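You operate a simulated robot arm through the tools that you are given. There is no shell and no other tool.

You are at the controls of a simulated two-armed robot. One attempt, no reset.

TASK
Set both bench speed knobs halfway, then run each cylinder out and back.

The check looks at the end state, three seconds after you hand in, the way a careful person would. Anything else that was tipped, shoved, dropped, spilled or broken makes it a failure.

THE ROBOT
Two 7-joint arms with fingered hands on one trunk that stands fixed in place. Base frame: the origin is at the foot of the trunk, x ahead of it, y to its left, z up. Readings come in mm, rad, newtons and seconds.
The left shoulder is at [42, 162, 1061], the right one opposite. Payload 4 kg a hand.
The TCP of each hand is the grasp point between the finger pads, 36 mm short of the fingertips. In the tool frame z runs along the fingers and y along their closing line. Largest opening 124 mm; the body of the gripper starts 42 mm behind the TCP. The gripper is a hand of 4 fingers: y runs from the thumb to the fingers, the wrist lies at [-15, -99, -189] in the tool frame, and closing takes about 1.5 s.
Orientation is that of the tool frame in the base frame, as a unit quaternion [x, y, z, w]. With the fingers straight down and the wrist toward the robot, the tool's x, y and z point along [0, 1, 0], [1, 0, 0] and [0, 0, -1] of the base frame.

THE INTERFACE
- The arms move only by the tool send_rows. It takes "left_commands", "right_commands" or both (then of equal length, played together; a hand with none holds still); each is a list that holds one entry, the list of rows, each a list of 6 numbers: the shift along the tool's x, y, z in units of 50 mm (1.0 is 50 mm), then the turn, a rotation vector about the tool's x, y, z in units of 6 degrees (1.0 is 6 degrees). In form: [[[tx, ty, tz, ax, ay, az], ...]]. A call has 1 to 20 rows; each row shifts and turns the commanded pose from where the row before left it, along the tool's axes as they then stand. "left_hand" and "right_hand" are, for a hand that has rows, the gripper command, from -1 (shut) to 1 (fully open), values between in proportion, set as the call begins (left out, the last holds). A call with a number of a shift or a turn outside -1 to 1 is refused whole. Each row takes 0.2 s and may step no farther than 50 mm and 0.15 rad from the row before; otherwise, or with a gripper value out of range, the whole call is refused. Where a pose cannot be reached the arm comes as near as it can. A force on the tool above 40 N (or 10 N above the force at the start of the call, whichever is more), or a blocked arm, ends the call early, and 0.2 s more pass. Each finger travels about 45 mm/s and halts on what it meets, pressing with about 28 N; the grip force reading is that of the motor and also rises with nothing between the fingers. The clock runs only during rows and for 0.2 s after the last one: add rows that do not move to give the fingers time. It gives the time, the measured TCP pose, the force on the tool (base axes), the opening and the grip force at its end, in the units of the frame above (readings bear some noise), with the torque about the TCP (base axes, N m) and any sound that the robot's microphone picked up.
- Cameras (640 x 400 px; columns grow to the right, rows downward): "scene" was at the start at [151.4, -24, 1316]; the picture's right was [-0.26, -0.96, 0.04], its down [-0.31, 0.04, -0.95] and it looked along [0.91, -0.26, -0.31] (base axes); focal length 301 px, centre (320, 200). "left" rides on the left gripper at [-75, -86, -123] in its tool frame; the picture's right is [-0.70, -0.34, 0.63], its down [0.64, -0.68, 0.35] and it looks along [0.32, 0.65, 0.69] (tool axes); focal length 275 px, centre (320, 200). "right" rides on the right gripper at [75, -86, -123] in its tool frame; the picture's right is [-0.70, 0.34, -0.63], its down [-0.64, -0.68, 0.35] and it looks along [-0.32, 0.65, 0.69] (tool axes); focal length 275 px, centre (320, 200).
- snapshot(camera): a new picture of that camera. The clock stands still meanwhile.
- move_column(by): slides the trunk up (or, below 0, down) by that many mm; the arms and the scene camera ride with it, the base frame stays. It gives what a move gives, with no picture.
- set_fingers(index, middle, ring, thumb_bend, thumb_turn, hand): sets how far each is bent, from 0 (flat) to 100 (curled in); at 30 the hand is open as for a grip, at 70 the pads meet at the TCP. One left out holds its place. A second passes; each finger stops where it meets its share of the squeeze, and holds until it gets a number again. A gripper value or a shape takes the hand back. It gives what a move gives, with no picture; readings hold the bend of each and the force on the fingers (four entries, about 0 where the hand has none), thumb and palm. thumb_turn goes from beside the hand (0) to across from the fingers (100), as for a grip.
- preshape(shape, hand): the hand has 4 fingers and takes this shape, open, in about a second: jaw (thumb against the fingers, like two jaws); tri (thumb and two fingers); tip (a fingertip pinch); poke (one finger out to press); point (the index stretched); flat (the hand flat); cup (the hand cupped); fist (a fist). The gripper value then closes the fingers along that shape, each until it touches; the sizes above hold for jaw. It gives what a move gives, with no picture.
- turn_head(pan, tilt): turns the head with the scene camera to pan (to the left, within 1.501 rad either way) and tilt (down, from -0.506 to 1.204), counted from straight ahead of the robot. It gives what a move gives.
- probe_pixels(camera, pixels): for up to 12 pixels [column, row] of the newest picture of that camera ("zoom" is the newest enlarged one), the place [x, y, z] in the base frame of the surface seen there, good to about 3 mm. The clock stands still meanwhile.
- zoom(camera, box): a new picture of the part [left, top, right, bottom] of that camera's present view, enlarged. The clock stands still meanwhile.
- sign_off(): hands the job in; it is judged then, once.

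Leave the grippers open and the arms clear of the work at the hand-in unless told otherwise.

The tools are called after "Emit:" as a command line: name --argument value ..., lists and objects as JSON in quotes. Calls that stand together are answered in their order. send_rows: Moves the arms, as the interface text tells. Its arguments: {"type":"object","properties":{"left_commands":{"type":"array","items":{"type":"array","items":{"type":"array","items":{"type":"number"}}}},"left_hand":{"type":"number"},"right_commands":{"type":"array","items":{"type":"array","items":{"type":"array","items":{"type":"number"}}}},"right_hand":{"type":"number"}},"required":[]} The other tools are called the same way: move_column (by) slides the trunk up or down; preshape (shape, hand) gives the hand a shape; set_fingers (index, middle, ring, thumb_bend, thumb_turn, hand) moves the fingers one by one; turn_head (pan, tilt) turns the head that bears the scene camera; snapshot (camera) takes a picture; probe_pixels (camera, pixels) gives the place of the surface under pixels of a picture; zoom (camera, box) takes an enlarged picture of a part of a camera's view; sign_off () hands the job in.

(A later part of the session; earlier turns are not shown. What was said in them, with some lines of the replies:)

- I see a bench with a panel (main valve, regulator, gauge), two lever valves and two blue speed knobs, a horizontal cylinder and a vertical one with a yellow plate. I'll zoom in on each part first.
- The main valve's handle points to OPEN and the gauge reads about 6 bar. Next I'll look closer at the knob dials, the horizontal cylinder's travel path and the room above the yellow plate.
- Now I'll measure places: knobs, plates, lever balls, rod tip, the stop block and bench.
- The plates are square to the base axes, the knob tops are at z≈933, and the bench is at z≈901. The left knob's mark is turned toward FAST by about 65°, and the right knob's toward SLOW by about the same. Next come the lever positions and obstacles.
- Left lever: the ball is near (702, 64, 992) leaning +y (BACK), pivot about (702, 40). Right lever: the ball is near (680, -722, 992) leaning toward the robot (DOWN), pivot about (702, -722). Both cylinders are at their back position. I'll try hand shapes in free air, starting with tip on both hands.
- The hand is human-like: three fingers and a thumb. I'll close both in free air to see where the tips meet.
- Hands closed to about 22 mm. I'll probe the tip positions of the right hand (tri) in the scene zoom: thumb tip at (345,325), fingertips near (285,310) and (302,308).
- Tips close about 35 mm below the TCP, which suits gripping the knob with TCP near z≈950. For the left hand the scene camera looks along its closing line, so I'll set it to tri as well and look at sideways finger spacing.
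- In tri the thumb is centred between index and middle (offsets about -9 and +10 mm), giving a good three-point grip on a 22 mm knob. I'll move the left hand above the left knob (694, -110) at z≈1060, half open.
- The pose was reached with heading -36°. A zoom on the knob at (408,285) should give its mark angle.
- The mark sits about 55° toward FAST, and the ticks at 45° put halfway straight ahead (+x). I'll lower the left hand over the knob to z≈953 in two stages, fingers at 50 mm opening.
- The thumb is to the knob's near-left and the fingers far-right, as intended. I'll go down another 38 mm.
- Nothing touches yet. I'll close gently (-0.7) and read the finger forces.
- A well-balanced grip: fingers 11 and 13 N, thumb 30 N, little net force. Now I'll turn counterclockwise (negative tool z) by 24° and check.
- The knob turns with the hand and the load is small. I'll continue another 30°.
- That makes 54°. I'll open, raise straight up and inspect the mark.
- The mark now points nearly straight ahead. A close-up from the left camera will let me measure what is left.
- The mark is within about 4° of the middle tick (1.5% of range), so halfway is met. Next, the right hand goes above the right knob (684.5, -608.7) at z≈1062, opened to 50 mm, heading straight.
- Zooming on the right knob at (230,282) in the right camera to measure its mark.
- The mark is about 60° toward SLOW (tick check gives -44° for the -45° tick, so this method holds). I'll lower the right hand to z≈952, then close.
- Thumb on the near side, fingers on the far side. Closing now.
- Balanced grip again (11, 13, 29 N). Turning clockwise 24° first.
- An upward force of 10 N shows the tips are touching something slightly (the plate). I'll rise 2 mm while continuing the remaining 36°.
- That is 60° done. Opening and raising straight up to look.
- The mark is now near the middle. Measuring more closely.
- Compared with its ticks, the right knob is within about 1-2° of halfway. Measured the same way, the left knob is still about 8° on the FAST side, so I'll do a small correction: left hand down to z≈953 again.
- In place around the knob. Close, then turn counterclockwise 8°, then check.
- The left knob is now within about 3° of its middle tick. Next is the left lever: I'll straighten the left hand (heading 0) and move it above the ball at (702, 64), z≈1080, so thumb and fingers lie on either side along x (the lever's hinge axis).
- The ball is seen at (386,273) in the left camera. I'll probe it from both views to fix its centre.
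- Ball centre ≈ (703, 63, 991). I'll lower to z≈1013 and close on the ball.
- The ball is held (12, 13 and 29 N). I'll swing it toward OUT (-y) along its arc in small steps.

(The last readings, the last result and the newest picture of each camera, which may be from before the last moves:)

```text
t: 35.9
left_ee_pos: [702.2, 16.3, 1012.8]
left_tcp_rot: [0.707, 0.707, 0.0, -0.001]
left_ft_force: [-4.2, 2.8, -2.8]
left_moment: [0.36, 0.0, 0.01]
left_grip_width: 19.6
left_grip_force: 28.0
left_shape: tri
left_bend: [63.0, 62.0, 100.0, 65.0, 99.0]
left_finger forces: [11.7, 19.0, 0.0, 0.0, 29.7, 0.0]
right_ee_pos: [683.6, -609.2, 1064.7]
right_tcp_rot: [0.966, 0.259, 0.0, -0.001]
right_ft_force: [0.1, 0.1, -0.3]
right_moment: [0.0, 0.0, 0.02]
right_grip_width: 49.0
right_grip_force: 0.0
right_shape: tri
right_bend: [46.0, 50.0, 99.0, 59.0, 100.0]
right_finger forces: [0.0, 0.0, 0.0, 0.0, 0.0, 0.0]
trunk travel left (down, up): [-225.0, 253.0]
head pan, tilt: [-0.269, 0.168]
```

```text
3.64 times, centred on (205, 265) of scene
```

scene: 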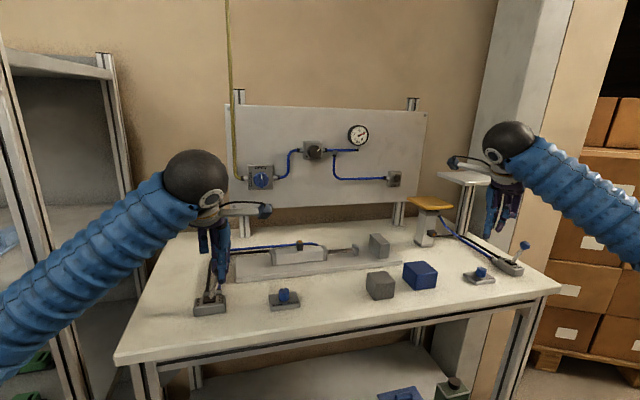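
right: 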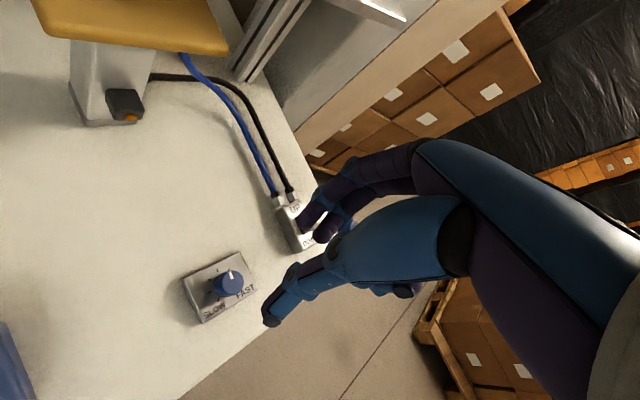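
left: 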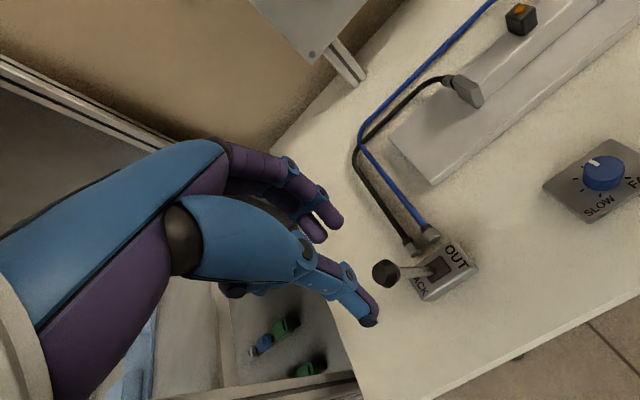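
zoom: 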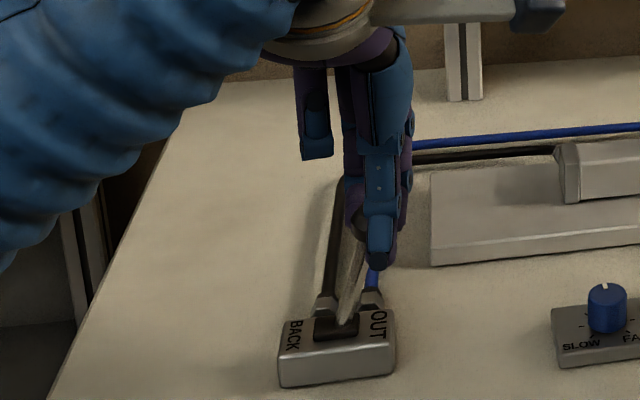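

The rod is moving out. I'll hold two seconds and look at the cylinder and lever.

Emit:
send_rows --left_commands '[[[0, 0, 0, 0, 0, 0], [0, 0, 0, 0, 0, 0], [0, 0, 0, 0, 0, 0], [0, 0, 0, 0, 0, 0], [0, 0, 0, 0, 0, 0], [0, 0, 0, 0, 0, 0], [0, 0, 0, 0, 0, 0], [0, 0, 0, 0, 0, 0], [0, 0, 0, 0, 0, 0], [0, 0, 0, 0, 0, 0]]]'

Emit:
zoom --camera "scene" --box '[230, 220, 440, 310]'

Emit:
zoom --camera "left" --box '[270, 170, 470, 330]'

```text
t: 38.1
left_ee_pos: [700.8, 15.7, 1013.5]
left_tcp_rot: [0.707, 0.707, 0.001, 0.0]
left_ft_force: [-5.2, 4.5, -7.0]
left_moment: [0.38, 0.03, 0.03]
left_grip_width: 19.1
left_grip_force: 28.2
left_shape: tri
left_bend: [63.0, 62.0, 100.0, 65.0, 100.0]
left_finger forces: [11.7, 19.1, 0.1, 0.0, 28.7, 0.1]
right_ee_pos: [683.7, -610.0, 1064.0]
right_tcp_rot: [0.966, 0.259, 0.0, 0.001]
right_ft_force: [1.0, 0.1, -0.2]
right_moment: [0.01, -0.03, 0.0]
right_grip_width: 49.0
right_grip_force: 0.1
right_shape: tri
right_bend: [46.0, 50.0, 99.0, 59.0, 100.0]
right_finger forces: [0.0, 0.0, 0.0, 0.1, 0.0, 0.0]
trunk travel left (down, up): [-225.0, 253.0]
head pan, tilt: [-0.269, 0.168]
```

```text
3.05 times, centred on (335, 265) of scene
```

zoom: 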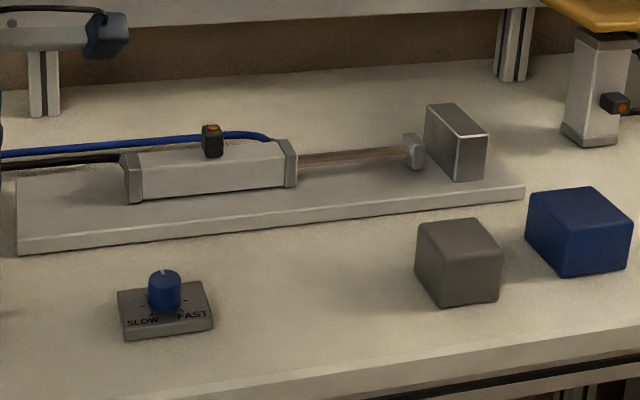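

```text
2.50 times, centred on (370, 250) of left
```

zoom: 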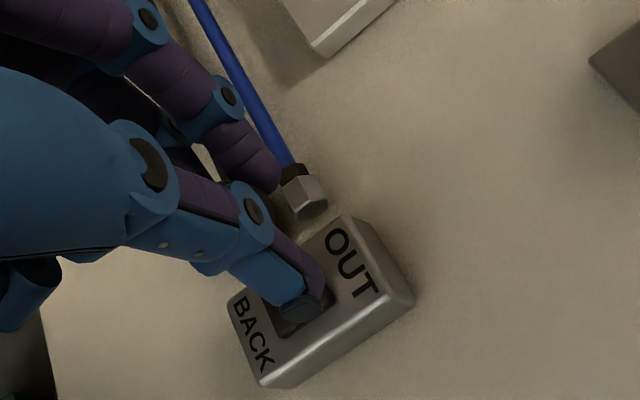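

The rod is nearly at the stop block. I'll probe the gap and check whether it has stopped.

Emit:
zoom --camera "scene" --box '[350, 225, 410, 290]'

Emit:
send_rows --left_commands '[[[0, 0, 0, 0, 0, 0], [0, 0, 0, 0, 0, 0], [0, 0, 0, 0, 0, 0], [0, 0, 0, 0, 0, 0], [0, 0, 0, 0, 0, 0], [0, 0, 0, 0, 0, 0], [0, 0, 0, 0, 0, 0]]]'

Emit:
zoom --camera "scene" --box '[350, 225, 410, 290]'

Emit:
probe_pixels --camera "zoom" --pixels '[[90, 140], [60, 140], [200, 130], [280, 120], [75, 110]]'

```text
6.15 times, centred on (380, 258) of scene
```

zoom: 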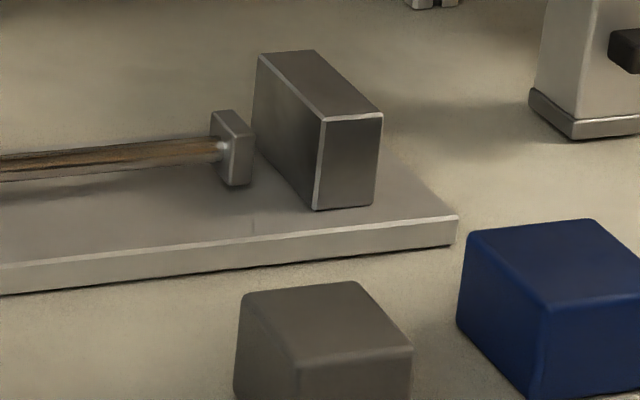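

```text
t: 39.7
left_ee_pos: [701.6, 15.4, 1013.1]
left_tcp_rot: [0.707, 0.707, 0.0, 0.0]
left_ft_force: [-4.6, 5.4, -7.2]
left_moment: [0.37, 0.01, 0.0]
left_grip_width: 19.6
left_grip_force: 28.3
left_shape: tri
left_bend: [63.0, 62.0, 100.0, 65.0, 100.0]
left_finger forces: [11.7, 19.1, 0.0, 0.1, 28.6, 0.1]
right_ee_pos: [684.3, -609.6, 1064.8]
right_tcp_rot: [0.966, 0.26, -0.001, 0.001]
right_ft_force: [-0.1, 0.2, -0.2]
right_moment: [-0.01, 0.0, -0.04]
right_grip_width: 49.4
right_grip_force: 0.1
right_shape: tri
right_bend: [46.0, 50.0, 99.0, 59.0, 100.0]
right_finger forces: [0.0, 0.0, 0.0, 0.0, 0.0, 0.0]
trunk travel left (down, up): [-225.0, 253.0]
head pan, tilt: [-0.269, 0.168]
```

```text
6.15 times, centred on (380, 258) of scene
```

zoom: 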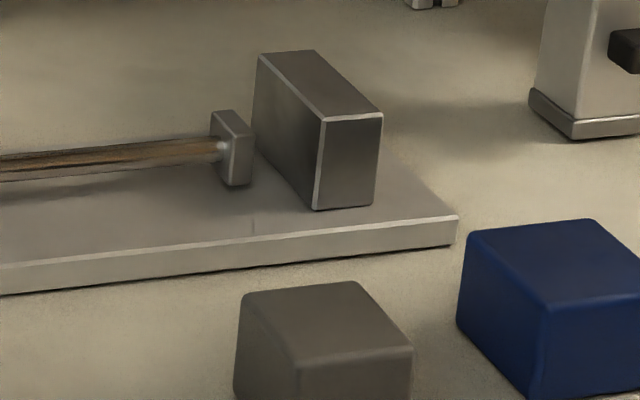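

```text
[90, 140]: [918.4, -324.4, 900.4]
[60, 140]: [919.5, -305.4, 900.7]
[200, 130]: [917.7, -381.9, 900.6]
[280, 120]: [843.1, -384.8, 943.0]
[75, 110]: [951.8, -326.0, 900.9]
```

The rod has stopped fully out. Now I'll swing the lever back to BACK (+y) along the same arc.

Emit:
send_rows --left_commands '[[[0.16, 0, -0.03, 0, 0, 0], [0.16, 0, -0.02, 0, 0, 0], [0.16, 0, -0.01, 0, 0, 0], [0.16, 0, 0.01, 0, 0, 0], [0.16, 0, 0.02, 0, 0, 0], [0.18, 0, 0.03, 0, 0, 0], [0, 0, 0, 0, 0, 0], [0, 0, 0, 0, 0, 0], [0, 0, 0, 0, 0, 0], [0, 0, 0, 0, 0, 0], [0, 0, 0, 0, 0, 0], [0, 0, 0, 0, 0, 0], [0, 0, 0, 0, 0, 0], [0, 0, 0, 0, 0, 0], [0, 0, 0, 0, 0, 0], [0, 0, 0, 0, 0, 0]]]'

Emit:
snapshot --camera "scene"

Emit:
zoom --camera "left" --box '[270, 170, 470, 330]'

```text
t: 43.1
left_ee_pos: [701.8, 63.3, 1014.1]
left_tcp_rot: [0.707, 0.707, 0.001, 0.0]
left_ft_force: [-8.6, -12.3, 0.9]
left_moment: [-0.6, 0.15, -0.08]
left_grip_width: 17.4
left_grip_force: 27.9
left_shape: tri
left_bend: [72.0, 63.0, 100.0, 65.0, 100.0]
left_finger forces: [17.8, 12.5, 0.1, 0.0, 31.1, 0.0]
right_ee_pos: [682.4, -612.0, 1064.4]
right_tcp_rot: [0.966, 0.258, 0.0, -0.001]
right_ft_force: [0.1, -1.0, 0.0]
right_moment: [0.0, -0.01, 0.02]
right_grip_width: 48.9
right_grip_force: 0.1
right_shape: tri
right_bend: [46.0, 50.0, 99.0, 59.0, 100.0]
right_finger forces: [0.0, 0.1, 0.0, 0.1, 0.0, 0.0]
trunk travel left (down, up): [-225.0, 253.0]
head pan, tilt: [-0.269, 0.168]
```

```text
taken
```

scene: 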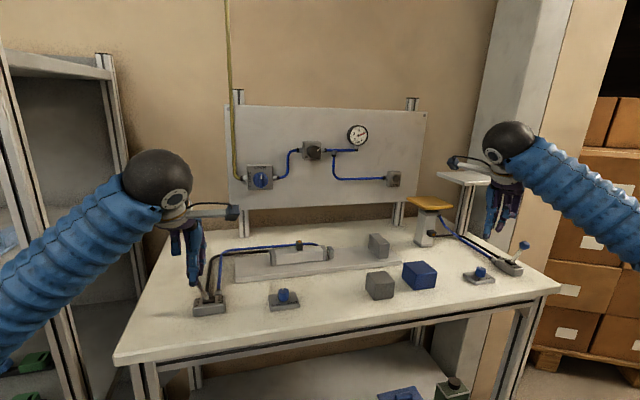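

```text
2.50 times, centred on (370, 250) of left
```

zoom: 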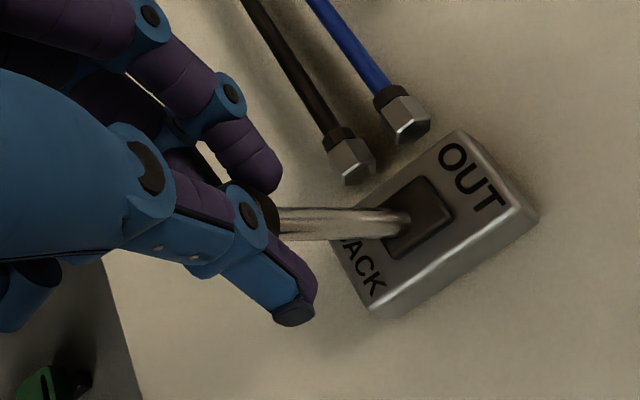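

The rod is back and the lever is at BACK as before (12 N against its stop). I'll release, rise clear of the ball and check that the lever and cylinder stay.

Emit:
send_rows --left_commands '[[[0, 0, 0, 0, 0, 0], [0, 0, 0, 0, 0, 0], [0, 0, 0, 0, 0, 0], [0, 0, 0, 0, 0, 0], [0, 0, -0.5, 0, 0, 0], [0, 0, -0.8, 0, 0, 0], [0, 0, -0.8, 0, 0, 0], [0, 0, -0.8, 0, 0, 0], [0, 0, 0, 0, 0, 0]]]' --left_hand -0.2

Emit:
zoom --camera "scene" --box '[170, 220, 350, 330]'

Emit:
zoom --camera "scene" --box '[480, 215, 550, 285]'

```text
t: 45.1
left_ee_pos: [701.7, 62.4, 1158.7]
left_tcp_rot: [0.707, 0.707, -0.001, -0.001]
left_ft_force: [0.2, -0.4, 0.6]
left_moment: [0.01, 0.02, -0.01]
left_grip_width: 49.1
left_grip_force: 0.1
left_shape: tri
left_bend: [46.0, 50.0, 99.0, 59.0, 100.0]
left_finger forces: [0.0, 0.0, 0.0, 0.0, 0.0, 0.0]
right_ee_pos: [684.5, -608.8, 1064.3]
right_tcp_rot: [0.966, 0.258, -0.001, 0.0]
right_ft_force: [0.7, -0.1, 0.3]
right_moment: [-0.02, 0.0, -0.02]
right_grip_width: 49.4
right_grip_force: 0.0
right_shape: tri
right_bend: [46.0, 50.0, 99.0, 59.0, 100.0]
right_finger forces: [0.0, 0.0, 0.0, 0.0, 0.1, 0.0]
trunk travel left (down, up): [-225.0, 253.0]
head pan, tilt: [-0.269, 0.168]
```

```text
3.56 times, centred on (260, 275) of scene
```

zoom: 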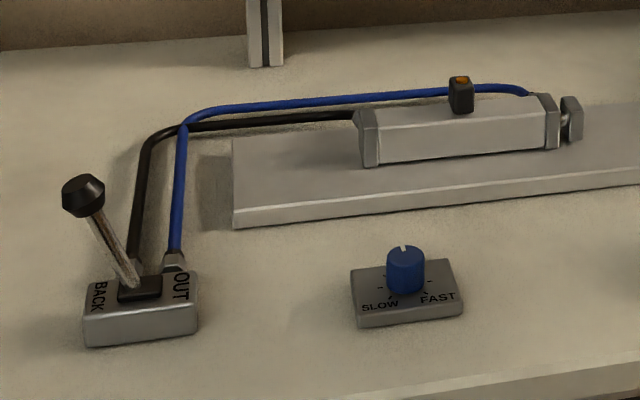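

```text
5.71 times, centred on (515, 250) of scene
```

zoom: 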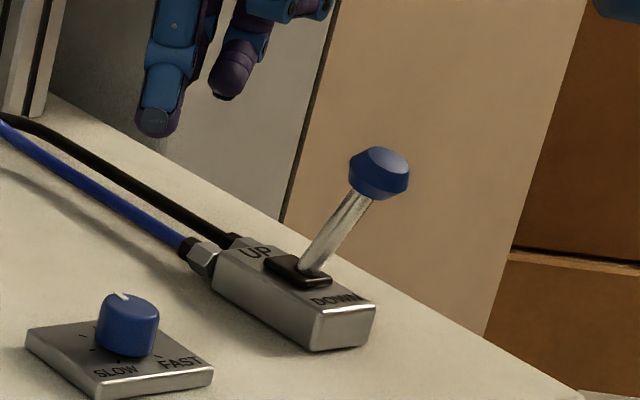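

The left side is done: lever at BACK, rod in. Before the right lever, I'll probe the yellow plate and shelf so the hand and its camera stay clear when the plate rises.

Emit:
zoom --camera "scene" --box '[400, 165, 510, 260]'

Emit:
probe_pixels --camera "zoom" --pixels '[[50, 200], [120, 250], [300, 235], [200, 195], [115, 262], [160, 260], [110, 400], [235, 70], [400, 110], [600, 90], [420, 50], [160, 225]]'

```text
4.21 times, centred on (455, 212) of scene
```

zoom: 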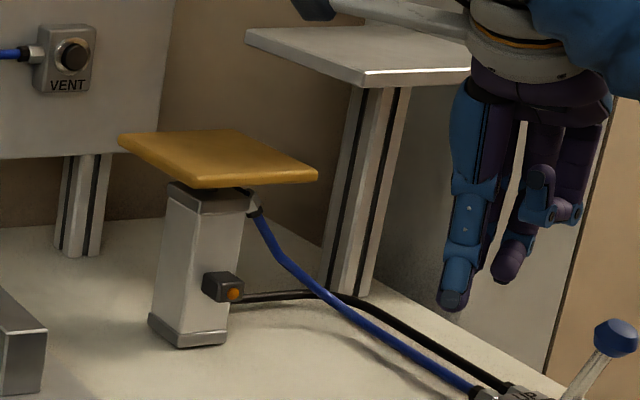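

```text
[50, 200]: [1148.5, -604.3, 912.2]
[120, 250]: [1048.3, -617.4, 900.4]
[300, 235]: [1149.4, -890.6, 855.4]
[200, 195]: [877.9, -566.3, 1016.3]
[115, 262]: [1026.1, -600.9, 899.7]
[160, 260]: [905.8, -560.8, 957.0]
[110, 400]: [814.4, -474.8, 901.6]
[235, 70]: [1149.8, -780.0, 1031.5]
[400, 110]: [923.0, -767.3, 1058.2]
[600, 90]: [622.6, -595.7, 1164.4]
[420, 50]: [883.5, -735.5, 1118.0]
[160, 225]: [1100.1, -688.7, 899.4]
```

Emit:
probe_pixels --camera "zoom" --pixels '[[125, 140], [195, 178], [310, 172], [220, 140], [195, 185], [360, 78], [250, 35], [465, 75], [200, 210], [155, 320], [222, 340]]'

```text
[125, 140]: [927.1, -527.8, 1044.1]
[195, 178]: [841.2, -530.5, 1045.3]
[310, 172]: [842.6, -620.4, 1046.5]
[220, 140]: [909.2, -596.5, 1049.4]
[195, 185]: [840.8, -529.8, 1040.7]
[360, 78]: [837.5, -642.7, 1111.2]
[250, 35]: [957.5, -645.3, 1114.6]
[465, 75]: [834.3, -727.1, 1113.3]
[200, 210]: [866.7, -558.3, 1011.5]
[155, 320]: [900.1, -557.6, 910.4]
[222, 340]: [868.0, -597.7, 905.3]
```

The plate spans x 841+, y -528 to -622, and the shelf x 835+, y < -643 at z 1113. With heading -72° the hand camera stays about 50 mm clear of both. I'll rise, turn 12° more, and move above the right ball (679, -722).

Emit:
send_rows --right_commands '[[[0, 0, -0.42, 0, 0, 0], [0, 0, 0, 0, 0, 1], [0, 0, 0, 0, 0, 1], [-0.264, 0.701, 0, 0, 0, 0], [-0.264, 0.701, 0, 0, 0, 0], [-0.264, 0.701, 0, 0, 0, 0], [0, 0, 0, 0, 0, 0]]]'

Emit:
snapshot --camera "right"

Emit:
snapshot --camera "scene"

```text
t: 46.7
left_ee_pos: [701.0, 62.9, 1159.5]
left_tcp_rot: [0.707, 0.707, 0.001, 0.0]
left_ft_force: [0.9, 0.1, 0.8]
left_moment: [0.02, 0.0, 0.03]
left_grip_width: 49.5
left_grip_force: 0.1
left_shape: tri
left_bend: [46.0, 50.0, 99.0, 59.0, 100.0]
left_finger forces: [0.0, 0.0, 0.0, 0.1, 0.0, 0.1]
right_ee_pos: [680.9, -720.5, 1085.0]
right_tcp_rot: [0.988, 0.156, 0.0, 0.0]
right_ft_force: [0.0, 0.5, 0.9]
right_moment: [0.0, -0.01, 0.0]
right_grip_width: 49.5
right_grip_force: 0.1
right_shape: tri
right_bend: [46.0, 50.0, 99.0, 59.0, 100.0]
right_finger forces: [0.0, 0.0, 0.1, 0.0, 0.0, 0.0]
trunk travel left (down, up): [-225.0, 253.0]
head pan, tilt: [-0.269, 0.168]
```

```text
taken
```

right: 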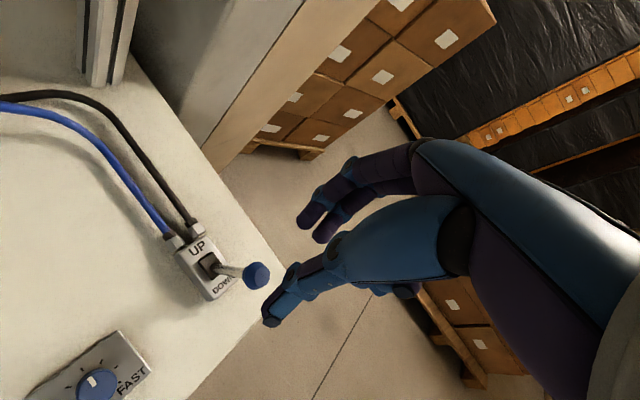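

```text
taken
```

scene: 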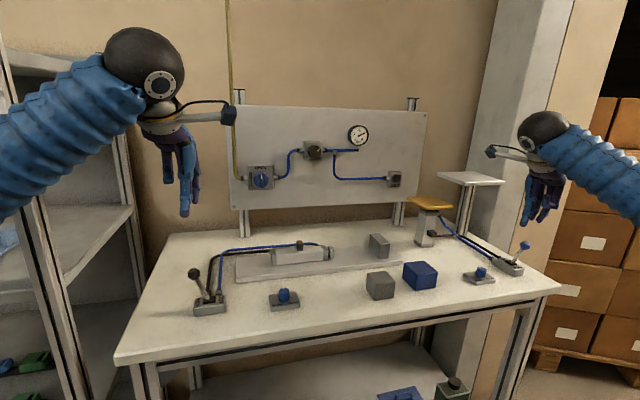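

In position. I'll probe the blue ball (256,275) and take this chance to view the right knob at (95,383) from another angle.

Emit:
zoom --camera "right" --box '[200, 235, 290, 310]'

Emit:
probe_pixels --camera "zoom" --pixels '[[405, 205], [440, 200], [400, 235], [380, 180], [430, 230], [420, 190]]'

Emit:
zoom --camera "right" --box '[20, 325, 160, 400]'

```text
5.33 times, centred on (245, 272) of right
```

zoom: 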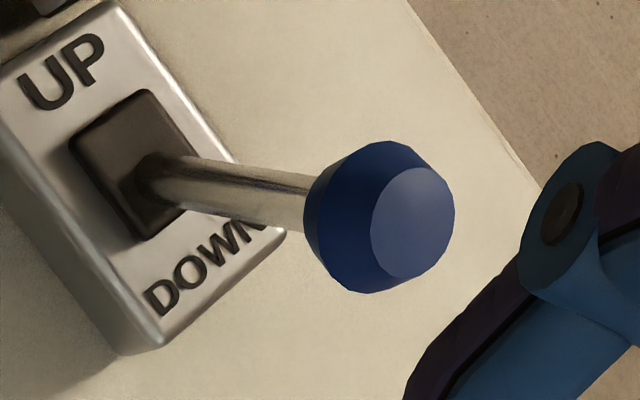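

```text
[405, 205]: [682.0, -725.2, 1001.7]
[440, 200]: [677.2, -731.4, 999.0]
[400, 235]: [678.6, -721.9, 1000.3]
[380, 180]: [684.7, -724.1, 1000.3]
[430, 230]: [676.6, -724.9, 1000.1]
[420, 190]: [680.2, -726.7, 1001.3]
```

```text
4.57 times, centred on (90, 362) of right
```

zoom: 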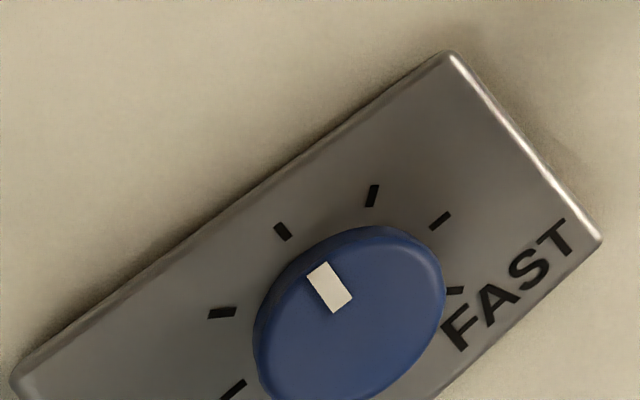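

This view also puts the right knob's mark within about 3° of halfway. The ball centre is ≈ (681, -723, 991). I'll lower to z≈1013 with a 2 mm shift, then close.

Emit:
send_rows --right_commands '[[[0, 0.04, 0.5, 0, 0, 0], [0, 0, 0.5, 0, 0, 0], [0, 0, 0.43, 0, 0, 0], [0, 0, 0, 0, 0, 0]]]'

Emit:
send_rows --right_commands '[[[0, 0, 0, 0, 0, 0], [0, 0, 0, 0, 0, 0], [0, 0, 0, 0, 0, 0], [0, 0, 0, 0, 0, 0], [0, 0, 0, 0, 0, 0]]]' --right_hand -0.75

Emit:
zoom --camera "scene" --box '[460, 180, 580, 290]'

Emit:
zoom --camera "right" --box '[170, 170, 370, 330]'

```text
t: 47.7
left_ee_pos: [700.2, 63.8, 1158.2]
left_tcp_rot: [0.707, 0.707, -0.001, 0.0]
left_ft_force: [0.4, -0.1, 0.0]
left_moment: [0.01, -0.02, -0.04]
left_grip_width: 49.6
left_grip_force: 0.0
left_shape: tri
left_bend: [46.0, 50.0, 99.0, 59.0, 100.0]
left_finger forces: [0.0, 0.0, 0.0, 0.0, 0.1, 0.1]
right_ee_pos: [680.9, -721.0, 1013.9]
right_tcp_rot: [0.988, 0.156, 0.0, 0.0]
right_ft_force: [0.2, -0.4, 0.5]
right_moment: [0.01, 0.01, 0.0]
right_grip_width: 49.4
right_grip_force: 0.1
right_shape: tri
right_bend: [46.0, 50.0, 99.0, 59.0, 100.0]
right_finger forces: [0.1, 0.0, 0.0, 0.0, 0.0, 0.1]
trunk travel left (down, up): [-225.0, 253.0]
head pan, tilt: [-0.269, 0.168]
```

```text
t: 48.9
left_ee_pos: [701.3, 62.5, 1158.5]
left_tcp_rot: [0.707, 0.707, 0.0, 0.0]
left_ft_force: [-0.8, 1.0, -0.2]
left_moment: [-0.02, 0.02, -0.01]
left_grip_width: 49.1
left_grip_force: 0.0
left_shape: tri
left_bend: [46.0, 50.0, 99.0, 59.0, 100.0]
left_finger forces: [0.0, 0.1, 0.1, 0.1, 0.1, 0.1]
right_ee_pos: [681.7, -720.8, 1013.7]
right_tcp_rot: [0.988, 0.158, 0.0, -0.001]
right_ft_force: [0.0, 4.5, -1.3]
right_moment: [0.06, 0.0, 0.01]
right_grip_width: 17.9
right_grip_force: 27.7
right_shape: tri
right_bend: [71.0, 61.0, 100.0, 65.0, 100.0]
right_finger forces: [10.7, 13.6, 0.0, 0.1, 28.0, 0.0]
trunk travel left (down, up): [-225.0, 253.0]
head pan, tilt: [-0.269, 0.168]
```

```text
3.64 times, centred on (520, 235) of scene
```

zoom: 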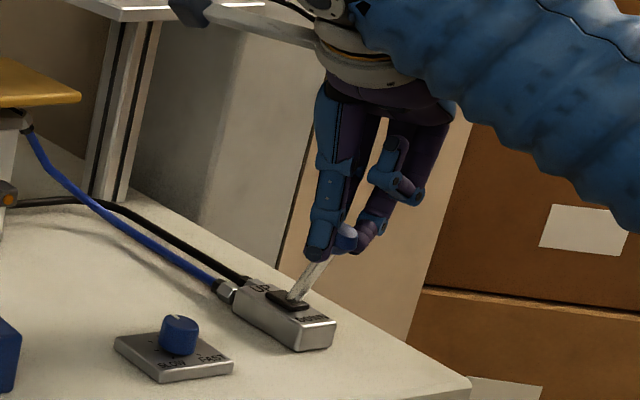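

```text
2.50 times, centred on (270, 250) of right
```

zoom: 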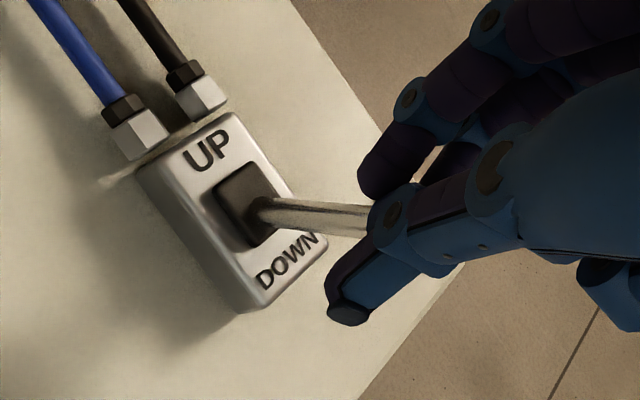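

Held (11, 14, 28 N). Now I'll swing toward UP (+x), in tool axes mostly +x, along the arc.

Emit:
send_rows --right_commands '[[[0.15, 0.049, -0.03, 0, 0, 0], [0.15, 0.049, -0.02, 0, 0, 0], [0.15, 0.049, -0.01, 0, 0, 0], [0.15, 0.049, 0.01, 0, 0, 0], [0.15, 0.049, 0.02, 0, 0, 0], [0.15, 0.049, 0.03, 0, 0, 0], [0, 0, 0, 0, 0, 0]]]'

Emit:
snapshot --camera "scene"

Emit:
zoom --camera "scene" --box '[390, 140, 570, 290]'

```text
t: 50.5
left_ee_pos: [702.0, 64.2, 1158.6]
left_tcp_rot: [0.707, 0.708, 0.0, 0.001]
left_ft_force: [-0.1, 0.1, 0.1]
left_moment: [-0.01, -0.03, 0.0]
left_grip_width: 49.5
left_grip_force: 0.0
left_shape: tri
left_bend: [46.0, 50.0, 99.0, 59.0, 100.0]
left_finger forces: [0.0, 0.0, 0.1, 0.0, 0.1, 0.1]
right_ee_pos: [728.9, -722.1, 1013.5]
right_tcp_rot: [0.988, 0.156, -0.001, 0.0]
right_ft_force: [-2.1, 12.6, -1.3]
right_moment: [0.29, 0.29, 0.02]
right_grip_width: 17.3
right_grip_force: 28.3
right_shape: tri
right_bend: [71.0, 62.0, 100.0, 66.0, 99.0]
right_finger forces: [11.2, 14.9, 0.0, 0.0, 32.2, 0.0]
trunk travel left (down, up): [-225.0, 253.0]
head pan, tilt: [-0.269, 0.168]
```

```text
taken
```

scene: 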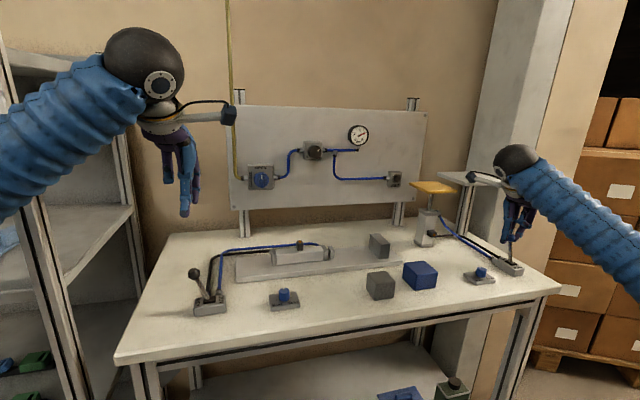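

```text
2.67 times, centred on (480, 215) of scene
```

zoom: 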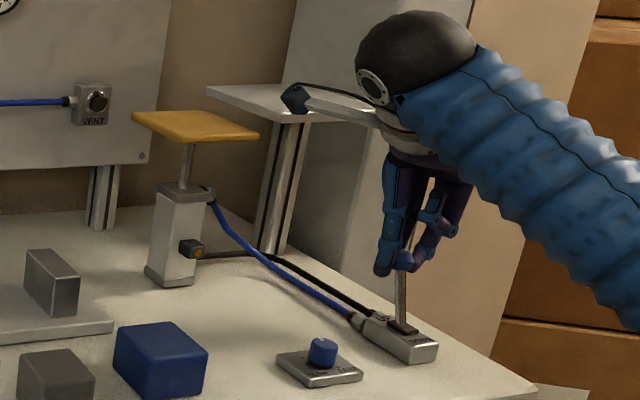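

The plate is rising. I'll hold for three seconds and check that it stops fully up.

Emit:
send_rows --right_commands '[[[0, 0, 0, 0, 0, 0], [0, 0, 0, 0, 0, 0], [0, 0, 0, 0, 0, 0], [0, 0, 0, 0, 0, 0], [0, 0, 0, 0, 0, 0], [0, 0, 0, 0, 0, 0], [0, 0, 0, 0, 0, 0], [0, 0, 0, 0, 0, 0], [0, 0, 0, 0, 0, 0], [0, 0, 0, 0, 0, 0]]]'

Emit:
zoom --camera "scene" --box '[390, 140, 570, 290]'

Emit:
send_rows --right_commands '[[[0, 0, 0, 0, 0, 0], [0, 0, 0, 0, 0, 0], [0, 0, 0, 0, 0, 0], [0, 0, 0, 0, 0, 0], [0, 0, 0, 0, 0, 0], [0, 0, 0, 0, 0, 0], [0, 0, 0, 0, 0, 0]]]'

Emit:
zoom --camera "scene" --box '[390, 140, 570, 290]'

```text
t: 52.7
left_ee_pos: [701.3, 63.8, 1158.9]
left_tcp_rot: [0.708, 0.707, 0.0, 0.001]
left_ft_force: [-0.3, -0.5, -0.9]
left_moment: [-0.01, -0.02, 0.0]
left_grip_width: 49.3
left_grip_force: 0.0
left_shape: tri
left_bend: [46.0, 50.0, 99.0, 59.0, 100.0]
left_finger forces: [0.1, 0.0, 0.0, 0.0, 0.0, 0.1]
right_ee_pos: [728.6, -722.9, 1013.6]
right_tcp_rot: [0.988, 0.156, 0.0, 0.0]
right_ft_force: [-3.1, 13.4, -3.5]
right_moment: [0.32, 0.28, 0.02]
right_grip_width: 17.2
right_grip_force: 28.1
right_shape: tri
right_bend: [71.0, 62.0, 100.0, 66.0, 99.0]
right_finger forces: [11.3, 15.0, 0.1, 0.0, 32.3, 0.1]
trunk travel left (down, up): [-225.0, 253.0]
head pan, tilt: [-0.269, 0.168]
```

```text
2.67 times, centred on (480, 215) of scene
```

zoom: 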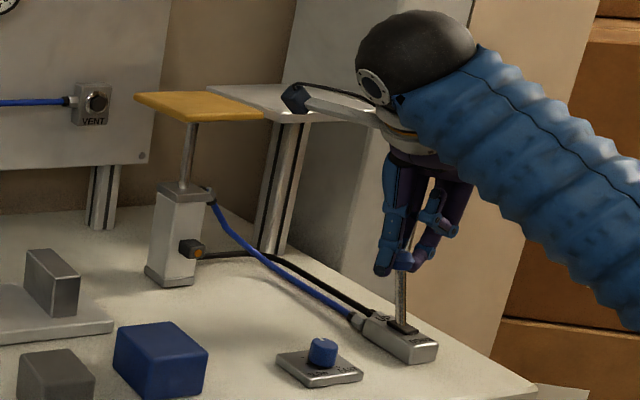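

```text
t: 54.3
left_ee_pos: [701.7, 63.8, 1160.1]
left_tcp_rot: [0.707, 0.707, -0.001, 0.001]
left_ft_force: [0.3, -0.2, 0.2]
left_moment: [0.02, -0.01, 0.02]
left_grip_width: 49.4
left_grip_force: 0.1
left_shape: tri
left_bend: [46.0, 50.0, 99.0, 59.0, 100.0]
left_finger forces: [0.0, 0.0, 0.0, 0.0, 0.0, 0.0]
right_ee_pos: [728.0, -721.7, 1013.2]
right_tcp_rot: [0.988, 0.157, 0.0, 0.0]
right_ft_force: [-1.8, 13.3, -2.8]
right_moment: [0.33, 0.27, -0.01]
right_grip_width: 17.2
right_grip_force: 27.9
right_shape: tri
right_bend: [71.0, 62.0, 100.0, 66.0, 99.0]
right_finger forces: [11.3, 14.9, 0.0, 0.0, 32.3, 0.0]
trunk travel left (down, up): [-225.0, 253.0]
head pan, tilt: [-0.269, 0.168]
```

```text
2.67 times, centred on (480, 215) of scene
```

zoom: 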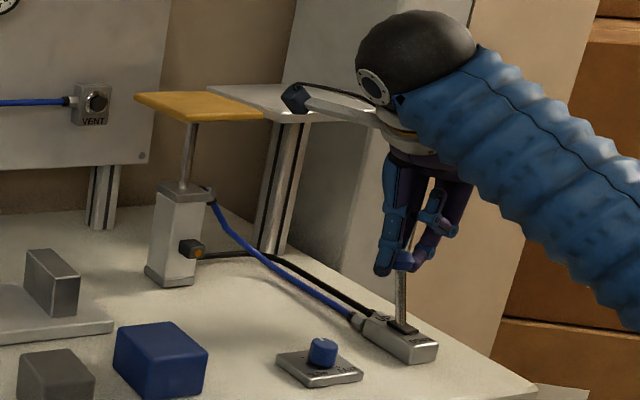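

The plate is level with the shelf and unchanged between the two views, so it is fully up. Now I'll swing back to DOWN along the same arc and wait.

Emit:
send_rows --right_commands '[[[-0.15, -0.049, -0.03, 0, 0, 0], [-0.15, -0.049, -0.02, 0, 0, 0], [-0.15, -0.049, -0.01, 0, 0, 0], [-0.15, -0.049, 0.01, 0, 0, 0], [-0.15, -0.049, 0.02, 0, 0, 0], [-0.17, -0.055, 0.03, 0, 0, 0], [0, 0, 0, 0, 0, 0], [0, 0, 0, 0, 0, 0], [0, 0, 0, 0, 0, 0], [0, 0, 0, 0, 0, 0], [0, 0, 0, 0, 0, 0], [0, 0, 0, 0, 0, 0], [0, 0, 0, 0, 0, 0], [0, 0, 0, 0, 0, 0], [0, 0, 0, 0, 0, 0], [0, 0, 0, 0, 0, 0], [0, 0, 0, 0, 0, 0], [0, 0, 0, 0, 0, 0]]]'

Emit:
zoom --camera "scene" --box '[390, 140, 570, 290]'

Emit:
zoom --camera "right" --box '[170, 170, 370, 330]'

```text
t: 58.1
left_ee_pos: [702.9, 65.2, 1159.0]
left_tcp_rot: [0.707, 0.707, -0.001, 0.0]
left_ft_force: [0.0, 0.5, 0.5]
left_moment: [-0.01, 0.04, 0.0]
left_grip_width: 49.5
left_grip_force: 0.1
left_shape: tri
left_bend: [46.0, 50.0, 99.0, 59.0, 100.0]
left_finger forces: [0.1, 0.1, 0.1, 0.0, 0.0, 0.0]
right_ee_pos: [680.8, -721.6, 1013.8]
right_tcp_rot: [0.988, 0.156, -0.001, 0.0]
right_ft_force: [24.1, 10.7, 12.6]
right_moment: [0.18, -0.88, 0.2]
right_grip_width: 16.9
right_grip_force: 28.2
right_shape: tri
right_bend: [72.0, 62.0, 100.0, 65.0, 100.0]
right_finger forces: [21.6, 12.9, 0.1, 0.1, 28.7, 0.0]
trunk travel left (down, up): [-225.0, 253.0]
head pan, tilt: [-0.269, 0.168]
```

```text
2.67 times, centred on (480, 215) of scene
```

zoom: 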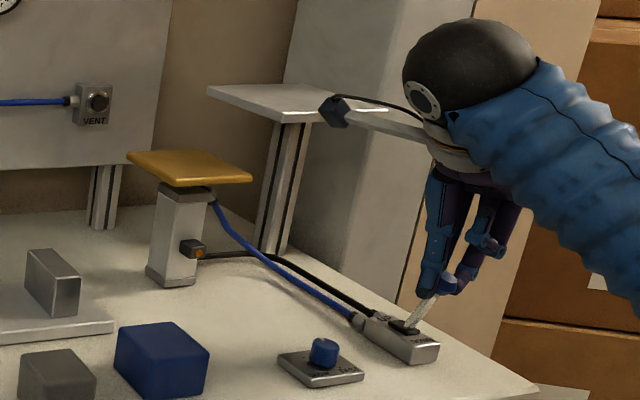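

```text
2.50 times, centred on (270, 250) of right
```

zoom: 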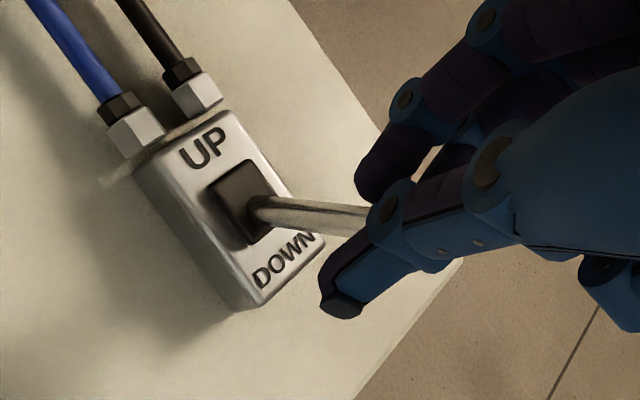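

The plate is down and the lever presses its DOWN stop with 24 N. I'll ease off 1.5 mm, open, and rise straight up.

Emit:
send_rows --right_commands '[[[0.028, 0.009, 0, 0, 0, 0], [0, 0, 0, 0, 0, 0], [0, 0, 0, 0, 0, 0]]]'

Emit:
send_rows --right_commands '[[[0, 0, 0, 0, 0, 0], [0, 0, 0, 0, 0, 0], [0, 0, 0, 0, 0, 0], [0, 0, 0, 0, 0, 0], [0, 0, -0.4, 0, 0, 0], [0, 0, -0.7, 0, 0, 0], [0, 0, -0.8, 0, 0, 0], [0, 0, -0.8, 0, 0, 0], [0, 0, 0, 0, 0, 0]]]' --right_hand -0.2

Emit:
snapshot --camera "scene"

Emit:
zoom --camera "scene" --box '[400, 180, 560, 290]'

```text
t: 58.9
left_ee_pos: [701.9, 63.7, 1158.5]
left_tcp_rot: [0.707, 0.707, 0.0, 0.0]
left_ft_force: [0.3, 0.6, -0.2]
left_moment: [-0.01, -0.01, 0.0]
left_grip_width: 49.3
left_grip_force: 0.1
left_shape: tri
left_bend: [46.0, 50.0, 99.0, 59.0, 100.0]
left_finger forces: [0.0, 0.0, 0.1, 0.1, 0.1, 0.1]
right_ee_pos: [680.7, -721.9, 1013.2]
right_tcp_rot: [0.988, 0.157, -0.001, 0.001]
right_ft_force: [16.9, 10.3, 11.2]
right_moment: [0.19, -0.67, 0.15]
right_grip_width: 16.9
right_grip_force: 27.5
right_shape: tri
right_bend: [72.0, 62.0, 100.0, 65.0, 100.0]
right_finger forces: [17.9, 13.1, 0.0, 0.1, 28.7, 0.0]
trunk travel left (down, up): [-225.0, 253.0]
head pan, tilt: [-0.269, 0.168]
```

```text
t: 60.9
left_ee_pos: [701.9, 62.3, 1157.5]
left_tcp_rot: [0.707, 0.707, 0.0, 0.0]
left_ft_force: [-0.6, 0.7, 0.2]
left_moment: [0.03, 0.0, -0.01]
left_grip_width: 49.3
left_grip_force: 0.1
left_shape: tri
left_bend: [46.0, 50.0, 99.0, 59.0, 100.0]
left_finger forces: [0.0, 0.0, 0.0, 0.0, 0.0, 0.0]
right_ee_pos: [680.6, -726.3, 1146.5]
right_tcp_rot: [0.988, 0.156, 0.0, -0.001]
right_ft_force: [0.2, 0.1, 0.1]
right_moment: [0.01, -0.01, 0.02]
right_grip_width: 49.3
right_grip_force: 0.0
right_shape: tri
right_bend: [46.0, 50.0, 99.0, 59.0, 100.0]
right_finger forces: [0.0, 0.0, 0.0, 0.1, 0.1, 0.0]
trunk travel left (down, up): [-225.0, 253.0]
head pan, tilt: [-0.269, 0.168]
```

```text
taken
```

scene: 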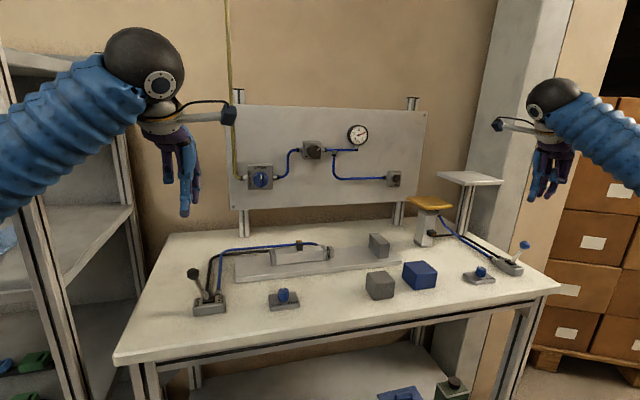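

```text
3.64 times, centred on (480, 235) of scene
```

zoom: 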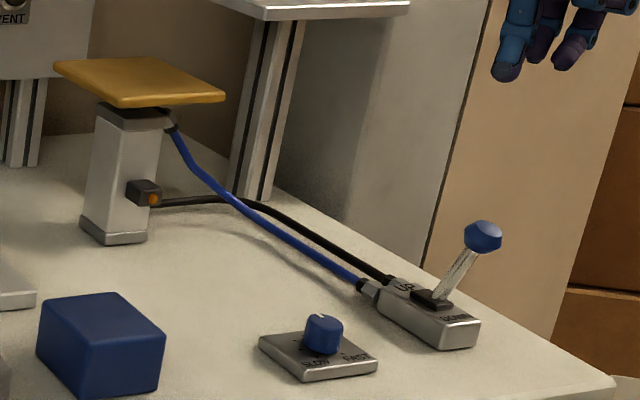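

Everything is back: plate down, rod in, levers at DOWN and BACK, blocks undisturbed. I'll raise both hands and open them fully in free air, then take a last look.

Emit:
send_rows --left_commands '[[[0, 0, -0.8, 0, 0, 0], [0, -0.4, -0.6, 0, 0, 0], [0, 0, 0, 0, 0, 0], [0, 0, 0, 0, 0, 0], [0, 0, 0, 0, 0, 0], [0, 0, 0, 0, 0, 0], [0, 0, 0, 0, 0, 0], [0, 0, 0, 0, 0, 0]]]' --right_commands '[[[0, 0, -0.8, 0, 0, 0], [0, -0.2, -0.6, 0, 0, 0], [0, 0, 0, 0, 0, 0], [0, 0, 0, 0, 0, 0], [0, 0, 0, 0, 0, 0], [0, 0, 0, 0, 0, 0], [0, 0, 0, 0, 0, 0], [0, 0, 0, 0, 0, 0]]]' --left_hand 1 --right_hand 1

Emit:
snapshot --camera "scene"

Emit:
zoom --camera "scene" --box '[170, 220, 350, 330]'

Emit:
zoom --camera "scene" --box '[400, 180, 560, 290]'

```text
t: 62.7
left_ee_pos: [682.7, 65.9, 1227.9]
left_tcp_rot: [0.707, 0.707, 0.0, 0.0]
left_ft_force: [-0.1, 0.2, -0.2]
left_moment: [0.01, 0.0, 0.0]
left_grip_width: 123.7
left_grip_force: 0.1
left_shape: tri
left_bend: [30.0, 30.0, 99.0, 30.0, 98.0]
left_finger forces: [0.0, 0.0, 0.0, 0.0, 0.1, 0.0]
right_ee_pos: [678.2, -712.9, 1221.4]
right_tcp_rot: [0.988, 0.156, 0.0, 0.0]
right_ft_force: [-0.9, -0.1, -0.2]
right_moment: [-0.01, 0.02, 0.0]
right_grip_width: 123.7
right_grip_force: 0.0
right_shape: tri
right_bend: [30.0, 30.0, 99.0, 30.0, 98.0]
right_finger forces: [0.0, 0.1, 0.1, 0.0, 0.0, 0.0]
trunk travel left (down, up): [-225.0, 253.0]
head pan, tilt: [-0.269, 0.168]
```

```text
taken
```

scene: 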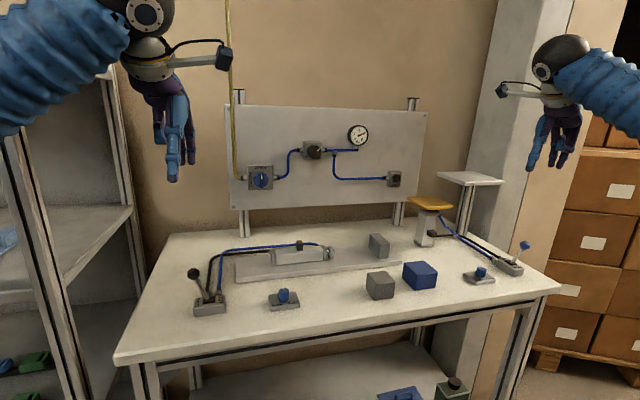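

```text
3.56 times, centred on (260, 275) of scene
```

zoom: 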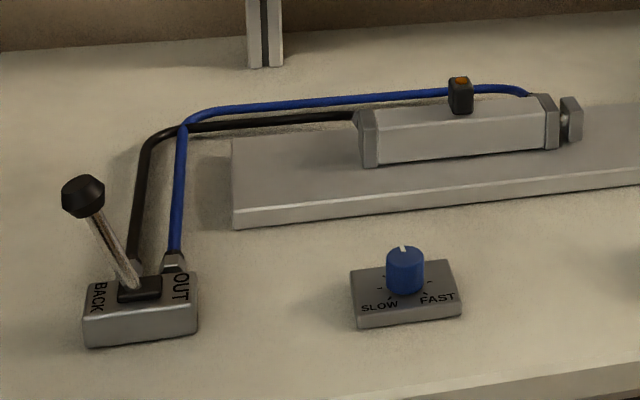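

```text
3.64 times, centred on (480, 235) of scene
```

zoom: 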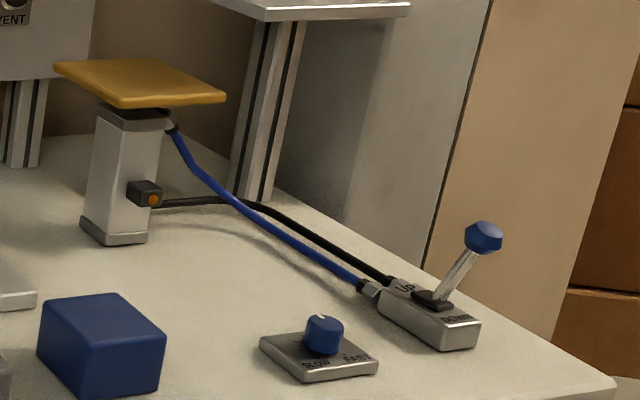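

Both knobs point to the middle of their scales and both cylinders went out and came back. The levers are at BACK and DOWN, the hands are open and clear, and nothing else moved. Handing in.

Emit:
sign_off

```text
The job is handed in.
```

I set both bench speed knobs to about halfway, then ran each cylinder out and back. The job is handed in, but I don't have the verdict.

- **Knobs:** The left mark is about 3° from its middle tick, after one small correction turn. Most views put the right mark within about 3°. One shallow view suggested up to about 10° toward SLOW, which would be about 4% of the range.
- **Horizontal cylinder:** The rod ran out until it stopped just short of the end block, then came fully back. Its lever is at BACK.
- **Vertical cylinder:** The plate rose level with the shelf and stopped, then came fully down. Its lever is at DOWN.
- **Everything else:** The blocks, hoses, main valve and regulator look the same as at the start. Both hands are fully open and raised clear of the bench.
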